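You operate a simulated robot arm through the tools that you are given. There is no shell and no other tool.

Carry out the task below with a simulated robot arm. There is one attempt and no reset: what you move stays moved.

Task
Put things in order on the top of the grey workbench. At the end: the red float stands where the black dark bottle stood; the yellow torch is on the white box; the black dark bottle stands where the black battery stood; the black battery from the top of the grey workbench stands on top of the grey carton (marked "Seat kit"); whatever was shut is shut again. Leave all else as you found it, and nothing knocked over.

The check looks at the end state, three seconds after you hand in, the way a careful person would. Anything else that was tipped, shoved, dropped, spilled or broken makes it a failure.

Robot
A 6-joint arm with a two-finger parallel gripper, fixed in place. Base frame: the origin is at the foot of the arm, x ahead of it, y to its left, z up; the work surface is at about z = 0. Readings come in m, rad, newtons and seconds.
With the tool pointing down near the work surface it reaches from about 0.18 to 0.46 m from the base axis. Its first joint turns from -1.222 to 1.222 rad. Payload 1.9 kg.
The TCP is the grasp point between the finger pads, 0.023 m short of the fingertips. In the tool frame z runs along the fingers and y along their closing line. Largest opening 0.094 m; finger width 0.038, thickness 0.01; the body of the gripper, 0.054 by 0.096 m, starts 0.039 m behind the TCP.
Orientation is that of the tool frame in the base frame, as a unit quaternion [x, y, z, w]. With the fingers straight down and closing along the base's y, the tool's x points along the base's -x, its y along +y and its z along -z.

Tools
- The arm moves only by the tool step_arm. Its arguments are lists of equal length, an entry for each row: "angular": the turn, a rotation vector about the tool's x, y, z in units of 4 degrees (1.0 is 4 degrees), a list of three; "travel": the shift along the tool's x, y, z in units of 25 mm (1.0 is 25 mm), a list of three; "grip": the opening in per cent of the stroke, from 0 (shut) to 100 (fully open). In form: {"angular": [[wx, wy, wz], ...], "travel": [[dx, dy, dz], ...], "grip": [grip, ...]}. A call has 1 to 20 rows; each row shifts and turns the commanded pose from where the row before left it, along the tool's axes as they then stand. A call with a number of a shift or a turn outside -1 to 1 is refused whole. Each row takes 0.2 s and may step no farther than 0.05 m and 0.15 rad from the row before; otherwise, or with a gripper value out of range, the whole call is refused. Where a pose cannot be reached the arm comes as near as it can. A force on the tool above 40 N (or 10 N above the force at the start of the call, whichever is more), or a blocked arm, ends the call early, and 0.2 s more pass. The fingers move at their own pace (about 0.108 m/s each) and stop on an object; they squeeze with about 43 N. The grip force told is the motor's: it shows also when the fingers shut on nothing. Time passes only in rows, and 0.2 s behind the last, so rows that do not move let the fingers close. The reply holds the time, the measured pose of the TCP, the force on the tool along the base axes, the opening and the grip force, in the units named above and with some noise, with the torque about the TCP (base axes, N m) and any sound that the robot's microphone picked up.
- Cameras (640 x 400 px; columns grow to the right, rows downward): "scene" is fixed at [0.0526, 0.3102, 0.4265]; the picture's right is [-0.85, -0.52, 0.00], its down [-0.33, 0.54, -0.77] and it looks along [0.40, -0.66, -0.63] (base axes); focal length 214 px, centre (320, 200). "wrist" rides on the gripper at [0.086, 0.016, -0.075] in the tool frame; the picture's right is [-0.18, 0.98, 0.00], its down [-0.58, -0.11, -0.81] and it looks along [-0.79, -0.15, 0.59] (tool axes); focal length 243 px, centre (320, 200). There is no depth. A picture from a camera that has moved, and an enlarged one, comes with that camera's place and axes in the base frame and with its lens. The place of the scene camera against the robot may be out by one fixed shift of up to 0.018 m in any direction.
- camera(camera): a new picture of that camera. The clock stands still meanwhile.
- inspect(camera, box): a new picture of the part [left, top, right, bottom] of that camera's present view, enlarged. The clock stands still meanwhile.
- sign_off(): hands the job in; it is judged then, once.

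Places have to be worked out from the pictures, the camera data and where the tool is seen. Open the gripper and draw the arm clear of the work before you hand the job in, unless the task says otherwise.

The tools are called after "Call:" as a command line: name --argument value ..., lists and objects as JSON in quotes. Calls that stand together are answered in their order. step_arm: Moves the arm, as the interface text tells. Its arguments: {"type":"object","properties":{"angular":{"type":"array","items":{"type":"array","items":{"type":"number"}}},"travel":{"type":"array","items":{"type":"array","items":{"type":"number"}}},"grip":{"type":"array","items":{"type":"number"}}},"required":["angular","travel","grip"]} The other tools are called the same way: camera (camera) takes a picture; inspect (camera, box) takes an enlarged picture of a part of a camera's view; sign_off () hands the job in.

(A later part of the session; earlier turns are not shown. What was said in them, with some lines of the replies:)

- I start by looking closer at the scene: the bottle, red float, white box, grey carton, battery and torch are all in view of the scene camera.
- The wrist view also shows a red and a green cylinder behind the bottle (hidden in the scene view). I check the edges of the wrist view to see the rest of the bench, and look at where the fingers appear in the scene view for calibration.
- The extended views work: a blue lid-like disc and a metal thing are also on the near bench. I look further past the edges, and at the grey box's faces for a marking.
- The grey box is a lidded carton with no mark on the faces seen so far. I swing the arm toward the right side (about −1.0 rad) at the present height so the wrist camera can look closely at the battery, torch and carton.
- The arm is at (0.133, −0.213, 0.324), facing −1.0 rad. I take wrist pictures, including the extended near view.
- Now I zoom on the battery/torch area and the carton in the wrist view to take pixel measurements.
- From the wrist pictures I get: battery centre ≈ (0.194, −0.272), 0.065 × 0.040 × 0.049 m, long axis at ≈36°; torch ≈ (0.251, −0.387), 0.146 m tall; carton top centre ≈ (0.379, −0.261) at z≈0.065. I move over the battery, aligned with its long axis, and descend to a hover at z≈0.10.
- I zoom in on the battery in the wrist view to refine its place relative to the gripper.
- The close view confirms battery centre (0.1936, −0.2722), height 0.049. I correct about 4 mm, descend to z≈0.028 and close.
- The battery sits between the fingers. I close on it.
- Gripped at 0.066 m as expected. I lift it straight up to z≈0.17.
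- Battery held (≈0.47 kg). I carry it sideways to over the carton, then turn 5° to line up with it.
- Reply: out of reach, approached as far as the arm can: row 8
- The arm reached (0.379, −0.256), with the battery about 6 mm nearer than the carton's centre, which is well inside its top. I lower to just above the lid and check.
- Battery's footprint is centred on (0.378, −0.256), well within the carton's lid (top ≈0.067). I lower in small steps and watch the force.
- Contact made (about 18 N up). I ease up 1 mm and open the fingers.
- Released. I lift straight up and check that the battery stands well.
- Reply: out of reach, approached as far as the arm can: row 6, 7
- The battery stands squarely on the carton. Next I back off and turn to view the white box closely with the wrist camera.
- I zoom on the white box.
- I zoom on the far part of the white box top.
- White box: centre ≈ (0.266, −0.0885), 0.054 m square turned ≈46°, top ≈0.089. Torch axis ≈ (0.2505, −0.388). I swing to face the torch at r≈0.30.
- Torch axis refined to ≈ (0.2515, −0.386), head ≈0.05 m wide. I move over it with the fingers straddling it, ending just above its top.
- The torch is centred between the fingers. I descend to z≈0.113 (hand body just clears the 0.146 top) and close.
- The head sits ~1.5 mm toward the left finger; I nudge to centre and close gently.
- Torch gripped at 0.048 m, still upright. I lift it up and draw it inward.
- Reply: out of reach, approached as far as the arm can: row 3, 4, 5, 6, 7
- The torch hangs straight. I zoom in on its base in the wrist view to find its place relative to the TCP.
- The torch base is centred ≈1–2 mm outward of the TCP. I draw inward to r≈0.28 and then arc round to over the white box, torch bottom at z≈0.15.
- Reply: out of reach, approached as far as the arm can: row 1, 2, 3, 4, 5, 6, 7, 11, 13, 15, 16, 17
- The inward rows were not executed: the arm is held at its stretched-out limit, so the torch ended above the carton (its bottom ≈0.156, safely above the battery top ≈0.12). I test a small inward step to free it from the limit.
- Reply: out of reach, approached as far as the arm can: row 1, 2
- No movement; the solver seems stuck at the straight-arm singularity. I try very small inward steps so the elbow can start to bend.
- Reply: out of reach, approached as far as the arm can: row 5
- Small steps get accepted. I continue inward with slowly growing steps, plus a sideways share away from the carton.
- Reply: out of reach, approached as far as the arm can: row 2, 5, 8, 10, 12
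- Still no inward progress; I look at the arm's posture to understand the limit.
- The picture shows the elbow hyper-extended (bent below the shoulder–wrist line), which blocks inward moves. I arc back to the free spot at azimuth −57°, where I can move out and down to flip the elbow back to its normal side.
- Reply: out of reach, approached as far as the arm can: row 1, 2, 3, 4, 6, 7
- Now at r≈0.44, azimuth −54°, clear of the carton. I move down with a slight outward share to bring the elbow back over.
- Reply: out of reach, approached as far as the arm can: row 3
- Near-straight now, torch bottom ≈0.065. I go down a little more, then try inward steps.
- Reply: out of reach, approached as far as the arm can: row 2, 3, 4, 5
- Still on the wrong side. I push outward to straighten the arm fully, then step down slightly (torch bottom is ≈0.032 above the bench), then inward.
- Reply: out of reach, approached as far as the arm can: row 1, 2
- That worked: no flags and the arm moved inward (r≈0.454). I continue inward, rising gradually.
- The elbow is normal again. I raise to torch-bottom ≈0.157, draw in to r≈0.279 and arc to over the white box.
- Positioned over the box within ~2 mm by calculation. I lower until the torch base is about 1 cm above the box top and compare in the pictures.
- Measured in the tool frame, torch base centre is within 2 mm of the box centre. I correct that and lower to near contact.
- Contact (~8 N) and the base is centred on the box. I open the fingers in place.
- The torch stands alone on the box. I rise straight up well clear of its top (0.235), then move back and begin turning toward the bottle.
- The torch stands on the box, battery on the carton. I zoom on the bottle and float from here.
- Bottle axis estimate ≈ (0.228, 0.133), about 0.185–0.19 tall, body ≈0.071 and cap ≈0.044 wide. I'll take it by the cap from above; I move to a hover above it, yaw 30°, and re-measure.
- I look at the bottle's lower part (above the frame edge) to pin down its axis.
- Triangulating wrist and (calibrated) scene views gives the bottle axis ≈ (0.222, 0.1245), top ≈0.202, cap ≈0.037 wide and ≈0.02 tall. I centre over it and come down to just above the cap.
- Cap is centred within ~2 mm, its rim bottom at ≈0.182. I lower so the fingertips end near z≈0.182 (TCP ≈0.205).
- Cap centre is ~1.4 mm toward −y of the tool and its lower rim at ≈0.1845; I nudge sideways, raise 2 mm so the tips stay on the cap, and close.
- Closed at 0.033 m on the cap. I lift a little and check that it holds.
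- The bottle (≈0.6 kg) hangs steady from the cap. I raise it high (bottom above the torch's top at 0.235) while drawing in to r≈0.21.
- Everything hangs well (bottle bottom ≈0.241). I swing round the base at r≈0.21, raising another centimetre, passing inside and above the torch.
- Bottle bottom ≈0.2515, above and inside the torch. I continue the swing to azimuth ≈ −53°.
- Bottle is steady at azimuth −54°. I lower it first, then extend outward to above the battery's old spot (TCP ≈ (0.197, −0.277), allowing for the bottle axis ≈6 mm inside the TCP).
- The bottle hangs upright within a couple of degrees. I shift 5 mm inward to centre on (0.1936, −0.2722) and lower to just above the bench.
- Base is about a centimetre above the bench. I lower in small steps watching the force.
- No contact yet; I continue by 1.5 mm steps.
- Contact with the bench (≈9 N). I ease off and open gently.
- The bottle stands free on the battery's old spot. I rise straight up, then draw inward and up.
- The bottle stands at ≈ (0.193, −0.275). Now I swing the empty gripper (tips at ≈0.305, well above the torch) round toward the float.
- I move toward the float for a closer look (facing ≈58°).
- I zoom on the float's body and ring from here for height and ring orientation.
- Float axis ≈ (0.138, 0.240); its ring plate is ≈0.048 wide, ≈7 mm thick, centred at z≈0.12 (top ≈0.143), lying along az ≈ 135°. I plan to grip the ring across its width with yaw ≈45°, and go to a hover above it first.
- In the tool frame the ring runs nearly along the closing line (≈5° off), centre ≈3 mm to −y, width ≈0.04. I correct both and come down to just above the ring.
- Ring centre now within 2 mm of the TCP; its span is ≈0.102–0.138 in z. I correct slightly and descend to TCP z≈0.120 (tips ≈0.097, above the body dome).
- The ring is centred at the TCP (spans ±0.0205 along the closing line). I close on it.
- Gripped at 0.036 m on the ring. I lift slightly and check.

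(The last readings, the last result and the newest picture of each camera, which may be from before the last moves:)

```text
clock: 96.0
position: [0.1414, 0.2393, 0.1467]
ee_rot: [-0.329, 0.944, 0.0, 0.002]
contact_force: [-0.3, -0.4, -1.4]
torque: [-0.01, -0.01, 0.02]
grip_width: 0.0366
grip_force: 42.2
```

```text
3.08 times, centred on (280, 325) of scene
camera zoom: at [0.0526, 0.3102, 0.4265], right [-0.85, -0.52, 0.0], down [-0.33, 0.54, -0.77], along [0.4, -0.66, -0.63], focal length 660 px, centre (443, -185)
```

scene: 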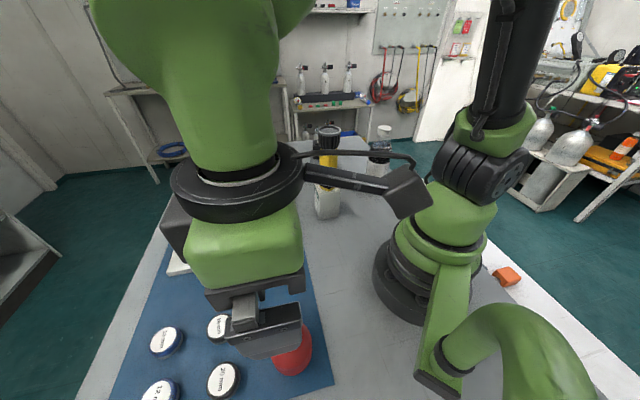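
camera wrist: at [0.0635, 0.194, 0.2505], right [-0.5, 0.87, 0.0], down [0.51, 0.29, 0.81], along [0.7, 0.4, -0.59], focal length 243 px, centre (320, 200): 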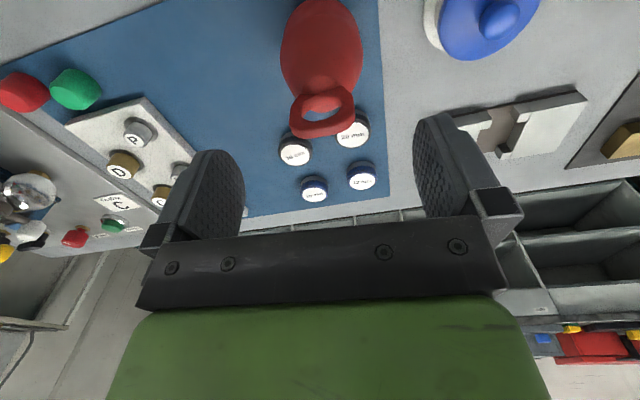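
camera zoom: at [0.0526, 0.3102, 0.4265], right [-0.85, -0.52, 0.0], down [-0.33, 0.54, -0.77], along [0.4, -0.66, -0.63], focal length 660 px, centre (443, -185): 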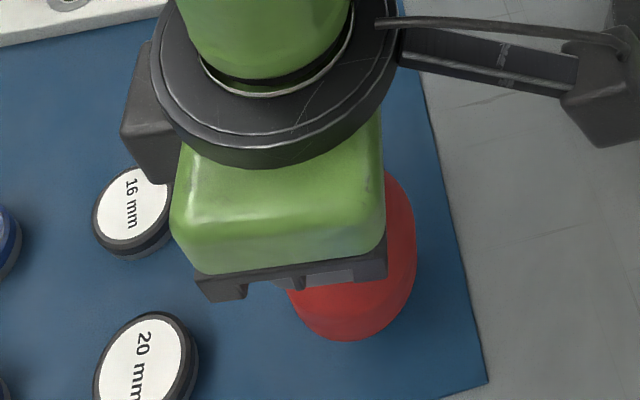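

The float (≈0.15 kg) is held without swing. I raise it to clear everything on the mat and carry it to over the bottle's old spot.

Call:
step_arm --angular '[[0, 0, 0], [0, 0, 0], [0, 0, 0], [0, 0, 0], [0, 0, 0], [0, 0, 0], [0, 0, 0], [0, 0, 0], [0, 0, 0], [0, 0, 0], [0, 0, 0], [0, 0, 0]]' --travel '[[0, 0, -0.7], [0, 0, -0.7], [0, 0, -0.7], [0.035, -0.705, 0], [0.035, -0.705, 0], [0.035, -0.705, 0], [0.035, -0.705, 0], [0.035, -0.705, 0], [0.035, -0.705, 0], [0.035, -0.705, 0], [0.035, -0.705, 0], [0, 0, 0]]' --grip '[0, 0, 0, 0, 0, 0, 0, 0, 0, 0, 0, 0]'

Call:
camera --camera "wrist"

Call:
inspect --camera "wrist" --box '[200, 0, 440, 10]'

Call:
camera --camera "scene"

```text
clock: 98.6
position: [0.2223, 0.1256, 0.1995]
ee_rot: [-0.329, 0.944, -0.001, 0.0]
contact_force: [0.6, 0.7, -1.1]
torque: [0.02, -0.01, -0.01]
grip_width: 0.0366
grip_force: 42.4
```

```text
taken
camera wrist: at [0.1441, 0.0851, 0.274], right [-0.47, 0.88, 0.0], down [0.52, 0.28, 0.81], along [0.71, 0.38, -0.59], focal length 243 px, centre (320, 200)
```

wrist: 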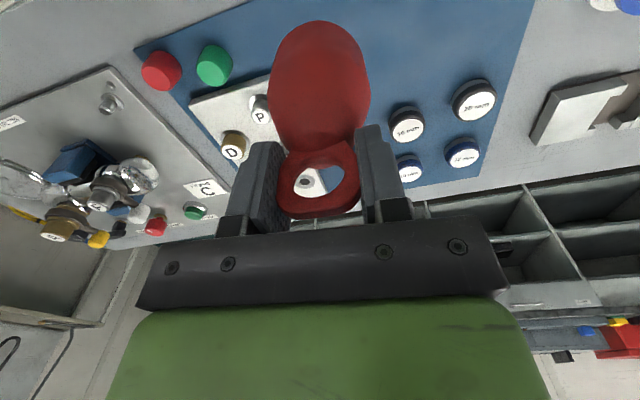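

```text
2.67 times, centred on (320, 5) of wrist
camera zoom: at [0.1441, 0.0851, 0.274], right [-0.47, 0.88, 0.0], down [0.52, 0.28, 0.81], along [0.71, 0.38, -0.59], focal length 647 px, centre (320, 720)
```

zoom: 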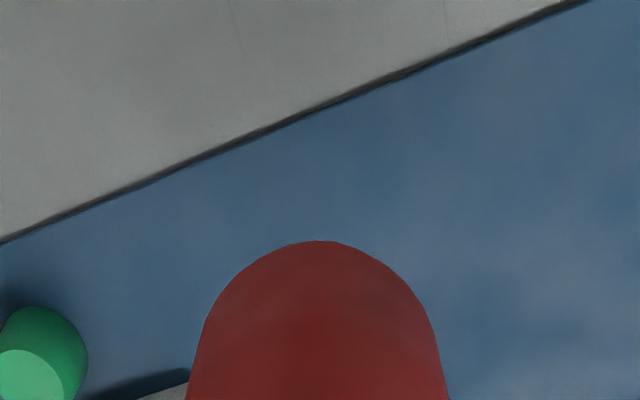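

```text
taken
```

scene: 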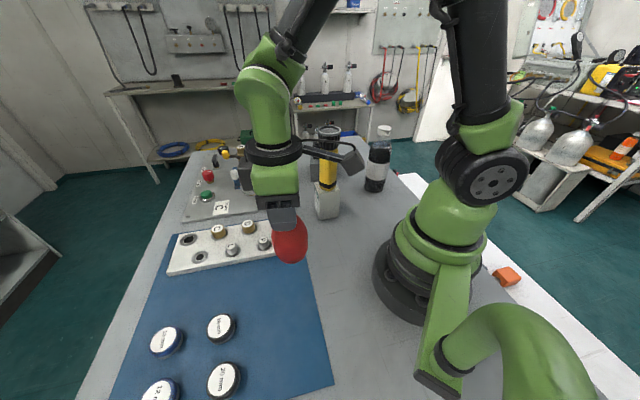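

Over the spot (TCP within 2 mm of where the bottle was gripped). I lower to just above the mat.

Call:
step_arm --angular '[[0, 0, 0], [0, 0, 0], [0, 0, 0], [0, 0, 0], [0, 0, 0], [0, 0, 0]]' --travel '[[-0.02, -0.06, 0.56], [0, 0, 0.56], [0, 0, 0.56], [0, 0, 0.56], [0, 0, 0.56], [0, 0, 0]]' --grip '[0, 0, 0, 0, 0, 0]'

Call:
inspect --camera "scene" --box '[240, 190, 340, 310]'

Call:
camera --camera "wrist"

```text
clock: 100.0
position: [0.225, 0.1229, 0.1302]
ee_rot: [-0.328, 0.945, -0.001, 0.002]
contact_force: [0.2, -0.3, -1.3]
torque: [-0.03, -0.04, 0.01]
grip_width: 0.0364
grip_force: 42.8
```

```text
3.33 times, centred on (290, 250) of scene
camera zoom: at [0.0526, 0.3102, 0.4265], right [-0.85, -0.52, 0.0], down [-0.33, 0.54, -0.77], along [0.4, -0.66, -0.63], focal length 715 px, centre (420, 33)
```

zoom: 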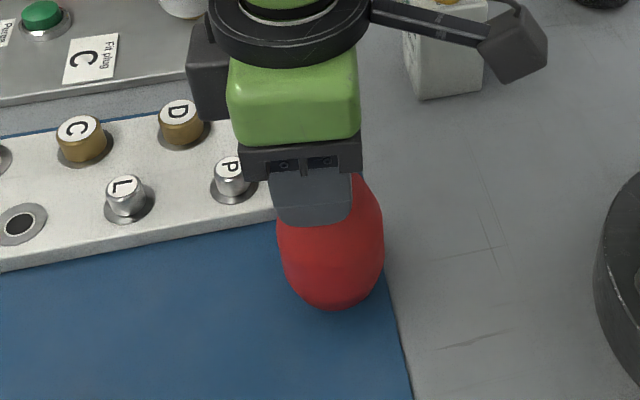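

```text
taken
camera wrist: at [0.1457, 0.0826, 0.2036], right [-0.47, 0.89, 0.0], down [0.52, 0.28, 0.81], along [0.72, 0.37, -0.59], focal length 243 px, centre (320, 200)
```

wrist: 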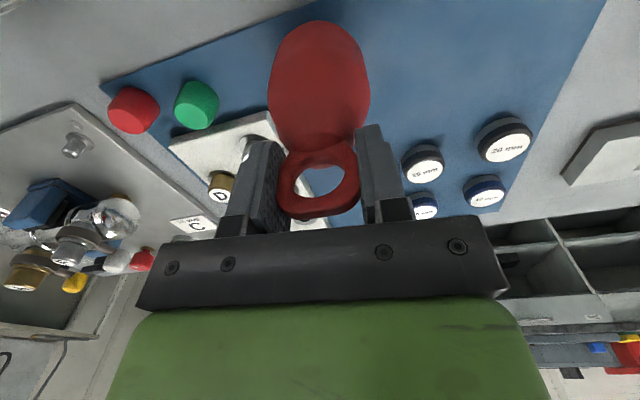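

The float lines up with where the bottle's base was. I lower the last centimetre in small steps.

Call:
step_arm --angular '[[0, 0, 0], [0, 0, 0], [0, 0, 0]]' --travel '[[0, 0, 0.2], [0, 0, 0.1], [0, 0, 0]]' --grip '[0, 0, 0]'

```text
clock: 100.8
position: [0.2244, 0.1237, 0.1214]
ee_rot: [-0.329, 0.944, -0.001, 0.002]
contact_force: [0.5, -0.1, -1.5]
torque: [0.03, 0.02, -0.02]
grip_width: 0.0368
grip_force: 43.1
```

Call:
step_arm --angular '[[0, 0, 0], [0, 0, 0]]' --travel '[[0, 0, 0.05], [0, 0, 0]]' --grip '[0, 0]'

```text
clock: 101.4
position: [0.2241, 0.1226, 0.1201]
ee_rot: [-0.327, 0.945, -0.001, 0.001]
contact_force: [-0.6, -1.8, 6.5]
torque: [-0.18, 0.14, 0.06]
grip_width: 0.0368
grip_force: 43.1
```

Contact with the mat. I ease off slightly and open.

Call:
step_arm --angular '[[0, 0, 0], [0, 0, 0], [0, 0, 0], [0, 0, 0], [0, 0, 0]]' --travel '[[0, 0, -0.02], [0, 0, 0], [0, 0, 0], [0, 0, 0], [0, 0, 0]]' --grip '[0, 45, 70, 100, 100]'

Call:
inspect --camera "wrist" --box '[210, 80, 450, 230]'

Call:
inspect --camera "scene" --box '[240, 190, 340, 310]'

```text
clock: 102.6
position: [0.2248, 0.1237, 0.1209]
ee_rot: [-0.329, 0.944, 0.0, 0.001]
contact_force: [0.7, 0.6, 0.6]
torque: [-0.01, -0.01, 0.01]
grip_width: 0.0939
grip_force: 0.0
```

```text
2.67 times, centred on (330, 155) of wrist
camera zoom: at [0.1464, 0.0834, 0.1956], right [-0.47, 0.89, 0.0], down [0.52, 0.28, 0.81], along [0.72, 0.37, -0.59], focal length 647 px, centre (293, 320)
```

zoom: 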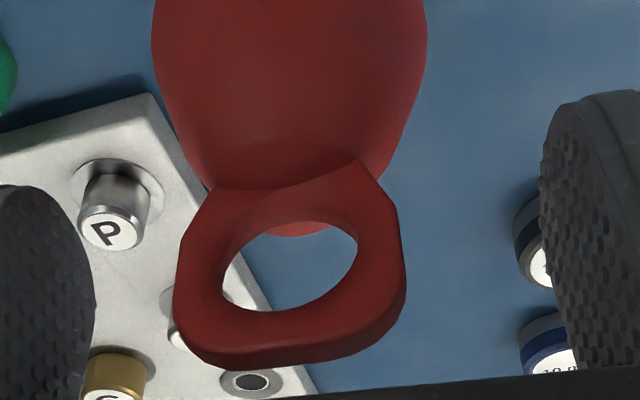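

```text
3.33 times, centred on (290, 250) of scene
camera zoom: at [0.0526, 0.3102, 0.4265], right [-0.85, -0.52, 0.0], down [-0.33, 0.54, -0.77], along [0.4, -0.66, -0.63], focal length 715 px, centre (420, 33)
```

zoom: 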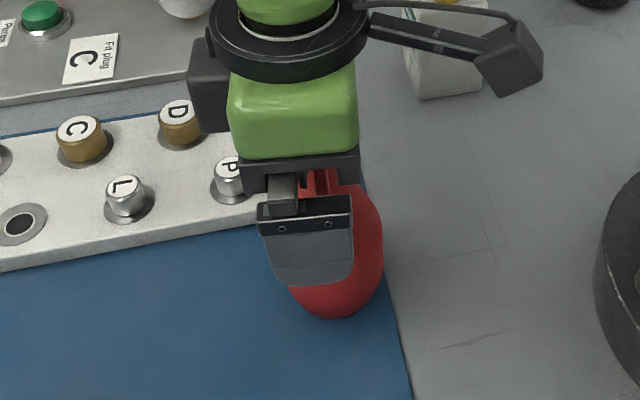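

The float stands on its own. I rise straight up clear of the ring and retract.

Call:
step_arm --angular '[[0, 0, 0], [0, 0, 0], [0, 0, 0], [0, 0, 0], [0, 0, 0], [0, 0, 0], [0, 0, 0], [0, 0, 0], [0, 0, 0]]' --travel '[[0, 0, -0.4], [0, 0, -0.8], [0, 0, -0.9], [0, 0, -0.9], [0, 0, -0.9], [0, 0, -0.9], [0, 0, -0.9], [0, 0, -0.9], [0, 0, -0.9]]' --grip '[100, 100, 100, 100, 100, 100, 100, 100, 100]'

Call:
camera --camera "scene"

Call:
inspect --camera "scene" --box '[250, 190, 330, 300]'

Call:
inspect --camera "wrist" --box '[0, 0, 640, 6]'

```text
clock: 104.6
position: [0.2243, 0.1241, 0.3074]
ee_rot: [-0.328, 0.945, 0.001, 0.001]
contact_force: [-1.1, 0.1, 0.2]
torque: [0.02, 0.04, -0.02]
grip_width: 0.0941
grip_force: 0.1
```

```text
taken
```

scene: 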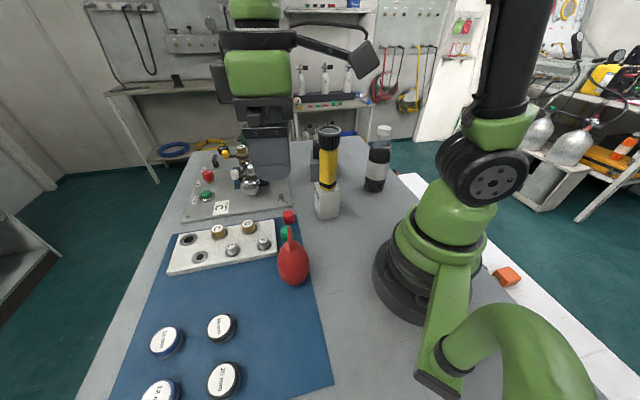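

```text
3.64 times, centred on (290, 245) of scene
camera zoom: at [0.0526, 0.3102, 0.4265], right [-0.85, -0.52, 0.0], down [-0.33, 0.54, -0.77], along [0.4, -0.66, -0.63], focal length 780 px, centre (429, 36)
```

zoom: 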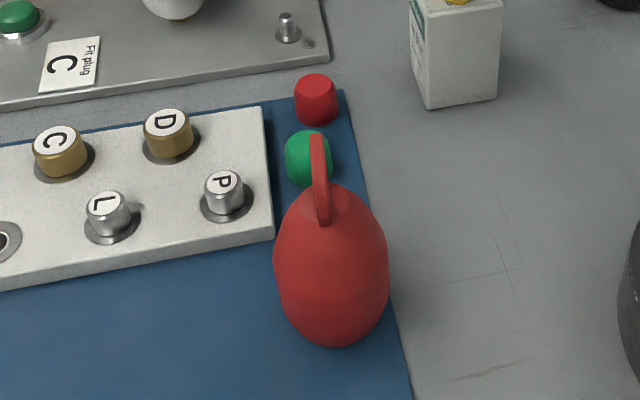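

```text
1.00 times, centred on (320, 3) of wrist (not enlarged: the box is as wide or as high as the picture)
camera zoom: at [0.1457, 0.0824, 0.3824], right [-0.46, 0.89, 0.0], down [0.52, 0.28, 0.81], along [0.72, 0.37, -0.59], focal length 243 px, centre (320, 397)
```

zoom: 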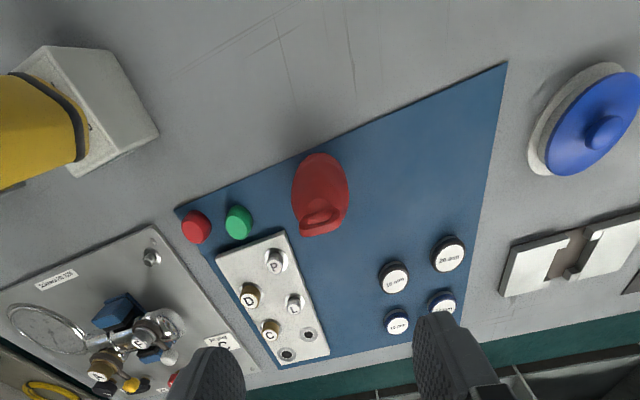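

The float stands upright. I zoom in with the wrist camera to verify its position against the bottle's original one, and check the other objects.

Call:
inspect --camera "wrist" --box '[240, 0, 400, 6]'

Call:
inspect --camera "scene" --box '[290, 110, 410, 230]'

```text
4.00 times, centred on (320, 3) of wrist
camera zoom: at [0.1457, 0.0824, 0.3824], right [-0.46, 0.89, 0.0], down [0.52, 0.28, 0.81], along [0.72, 0.37, -0.59], focal length 970 px, centre (320, 988)
```

zoom: 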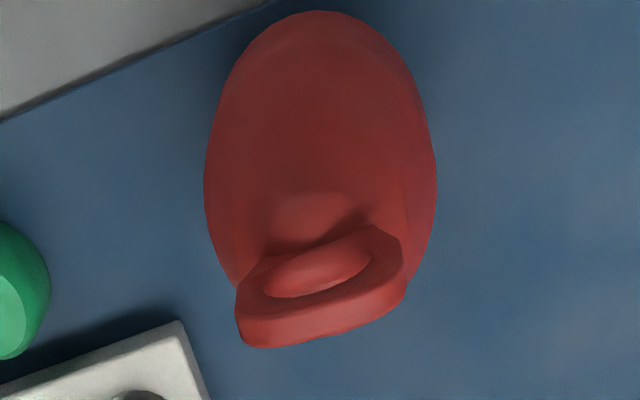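

```text
3.33 times, centred on (350, 170) of scene
camera zoom: at [0.0526, 0.3102, 0.4265], right [-0.85, -0.52, 0.0], down [-0.33, 0.54, -0.77], along [0.4, -0.66, -0.63], focal length 715 px, centre (220, 300)
```

zoom: 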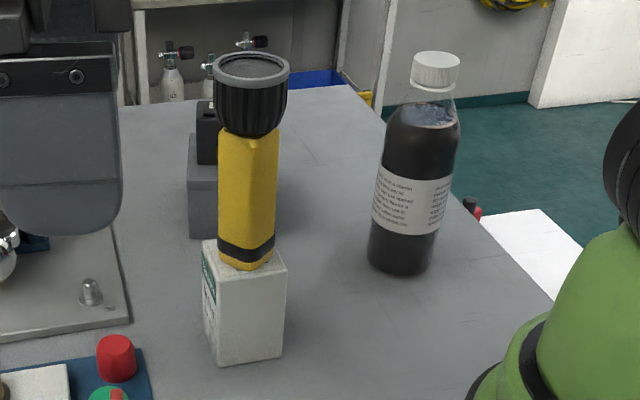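

Float is at ≈ (0.220, 0.121), matching the bottle's old place; the bottle, torch and battery all stand. I retract the arm up to a clear pose and take final pictures.

Call:
step_arm --angular '[[0, 0, 0], [0, 0, 0], [0, 0, 0], [0, 0, 0.9], [0, 0, 0.9], [0, 0, 0.9], [0, 0, 0.9], [0, 0, 0.9], [0, 0, 0.9], [0, 0, 0.9], [0, 0, 0.9], [0, 0, 0]]' --travel '[[0.3, 0, -0.9], [0.3, 0, -0.9], [0.3, 0, -0.9], [0, -0.5, -0.2], [0, -0.5, -0.2], [0, -0.5, -0.2], [0, -0.5, 0], [0, -0.5, 0], [0, -0.5, 0], [0, 0, 0], [0, 0, 0], [0, 0, 0]]' --grip '[100, 100, 100, 100, 100, 100, 100, 100, 100, 100, 100, 100]'

Call:
camera --camera "scene"

Call:
camera --camera "wrist"

Call:
inspect --camera "wrist" --box '[0, 0, 640, 6]'

Call:
inspect --camera "scene" --box '[140, 120, 340, 300]'

```text
clock: 107.2
position: [0.2434, 0.0426, 0.3907]
ee_rot: [-0.083, 0.997, -0.001, 0.001]
contact_force: [0.4, 0.7, 0.4]
torque: [0.03, 0.02, -0.02]
grip_width: 0.094
grip_force: 0.0
```

```text
taken
```

scene: 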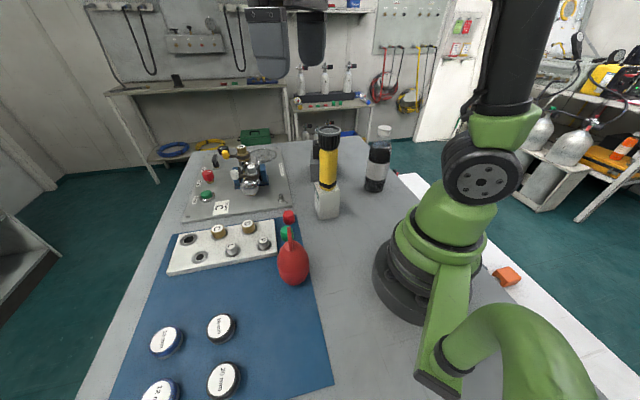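

```text
taken
camera wrist: at [0.1551, 0.046, 0.4659], right [0.02, 1.0, 0.0], down [0.59, -0.01, 0.81], along [0.81, -0.02, -0.59], focal length 243 px, centre (320, 200)
```

wrist: 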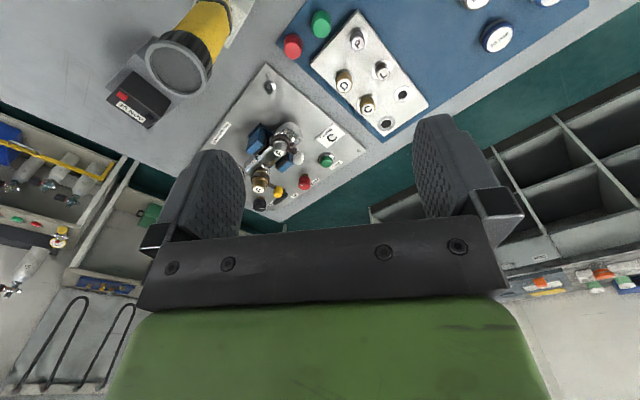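

```text
1.00 times, centred on (320, 3) of wrist (not enlarged: the box is as wide or as high as the picture)
camera zoom: at [0.1551, 0.046, 0.4659], right [0.02, 1.0, 0.0], down [0.59, -0.01, 0.81], along [0.81, -0.02, -0.59], focal length 243 px, centre (320, 397)
```

zoom: 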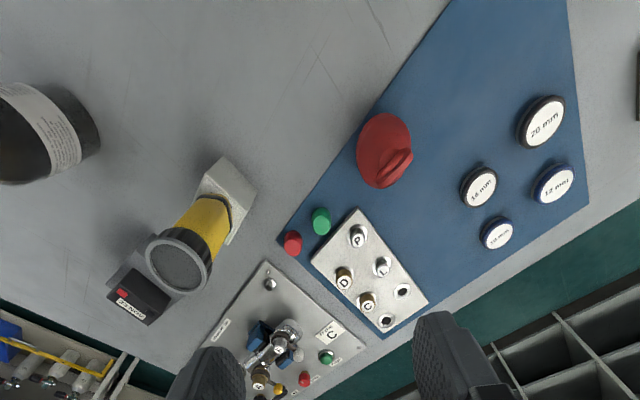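

```text
2.22 times, centred on (240, 210) of scene
camera zoom: at [0.0526, 0.3102, 0.4265], right [-0.85, -0.52, 0.0], down [-0.33, 0.54, -0.77], along [0.4, -0.66, -0.63], focal length 477 px, centre (498, 178)
```

zoom: 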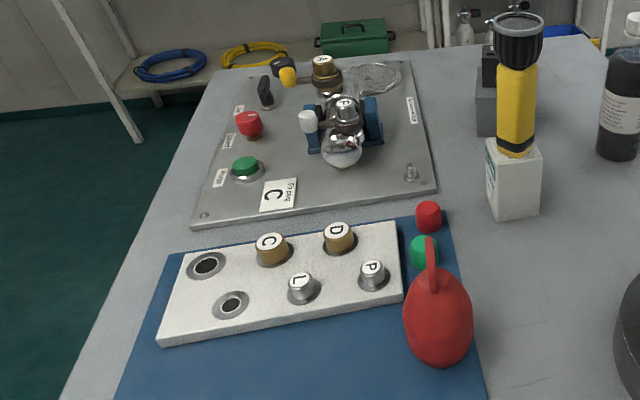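

All five placements look right and the knobs, caps and cylinders are as before. Before handing in, I take a quick look toward the +y end of the bench to make sure no other grey carton or white box is meant.

Call:
step_arm --angular '[[0, 0, -1], [0, 0, -1], [0, 0, -1], [0, 0, -1], [0, 0, -1], [0, 0, -1], [0, 0, -1], [0, 0, -1], [0, 0, -1], [0, 0, -1], [0, 0, -1], [0, 0, -1], [0, 0, -1], [0, 0, -1], [0, 0, -1], [0, 0, -1], [0, 0, 0]]' --travel '[[0.05, 0.69, 0], [0.05, 0.68, 0], [0.05, 0.67, 0], [0.05, 0.66, 0], [0.05, 0.65, 0], [0.05, 0.64, 0], [0.05, 0.63, 0], [0.05, 0.62, 0], [0.05, 0.6, 0], [0.05, 0.6, 0], [0, 0, 0], [0, 0, 0], [0, 0, 0], [0, 0, 0], [0, 0, 0], [0, 0, 0], [0, 0, 0]]' --grip '[100, 100, 100, 100, 100, 100, 100, 100, 100, 100, 100, 100, 100, 100, 100, 100, 100]'

Call:
camera --camera "wrist"

Call:
inspect --camera "wrist" --box '[0, 0, 640, 6]'

Call:
inspect --camera "wrist" --box '[634, 0, 640, 400]'

```text
clock: 110.8
position: [0.1615, 0.1811, 0.3911]
ee_rot: [-0.599, 0.801, -0.002, 0.001]
contact_force: [-0.6, 0.6, -0.5]
torque: [0.01, -0.01, -0.01]
grip_width: 0.094
grip_force: 0.0
```

```text
taken
camera wrist: at [0.121, 0.1022, 0.4658], right [-0.89, 0.45, 0.0], down [0.27, 0.53, 0.81], along [0.37, 0.72, -0.59], focal length 243 px, centre (320, 200)
```

wrist: 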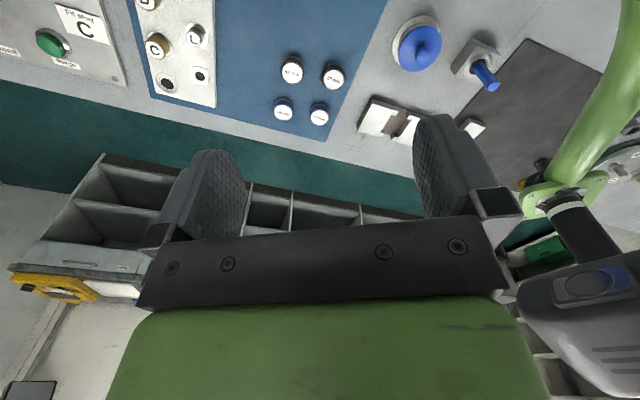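

```text
1.00 times, centred on (320, 3) of wrist (not enlarged: the box is as wide or as high as the picture)
camera zoom: at [0.121, 0.1022, 0.4658], right [-0.89, 0.45, 0.0], down [0.27, 0.53, 0.81], along [0.37, 0.72, -0.59], focal length 243 px, centre (320, 397)
```

zoom: 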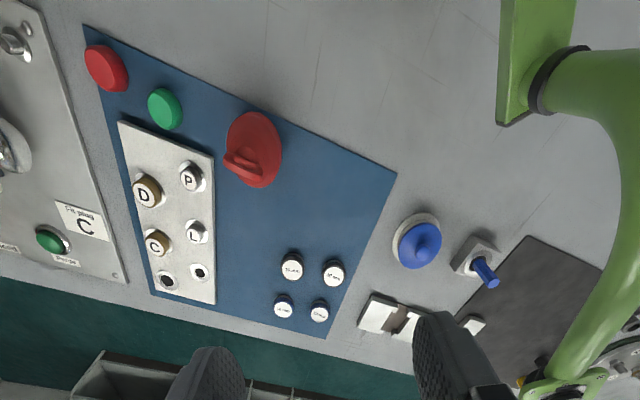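

```text
1.00 times, centred on (637, 200) of wrist (not enlarged: the box is as wide or as high as the picture)
camera zoom: at [0.121, 0.1022, 0.4658], right [-0.89, 0.45, 0.0], down [0.27, 0.53, 0.81], along [0.37, 0.72, -0.59], focal length 243 px, centre (3, 200)
```

zoom: 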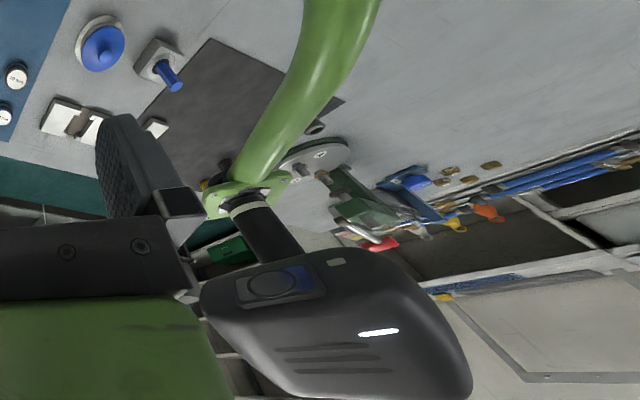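

No other carton or white box is on the bench, all items stand where asked, nothing else was disturbed, the gripper is open and the arm is well above the work. I hand the job in.

Call:
sign_off

```text
The job is handed in.
```

I moved all four items and handed the job in. Every placed item was still standing in my last pictures. I never saw the "Seat kit" mark on the carton.

| Item | Where it is now | How close |
|---|---|---|
| Black battery | On top of the grey carton | About 5 mm off the centre of the lid |
| Yellow torch | Standing on the white box | Base within about 2 mm of the box centre |
| Black dark bottle | Where the battery stood | Within about 1 cm by my estimates |
| Red float | Where the bottle stood | Within about 4 mm |

- **Carton marking:** The faces I could see are blank, and I could not get a view of the two on the far side. I used this carton because I saw no other grey carton on the bench.
- **Arm got stuck once:** While carrying the torch, the arm locked at full stretch and briefly held it above the carton. It stayed clear of the battery; I backed out and carried on without contact.
- **Everything else:** I opened nothing, and the carton lid and bottle cap stayed on. From the pictures, the other items on the bench had not moved. The gripper is open and the arm is well above the work.
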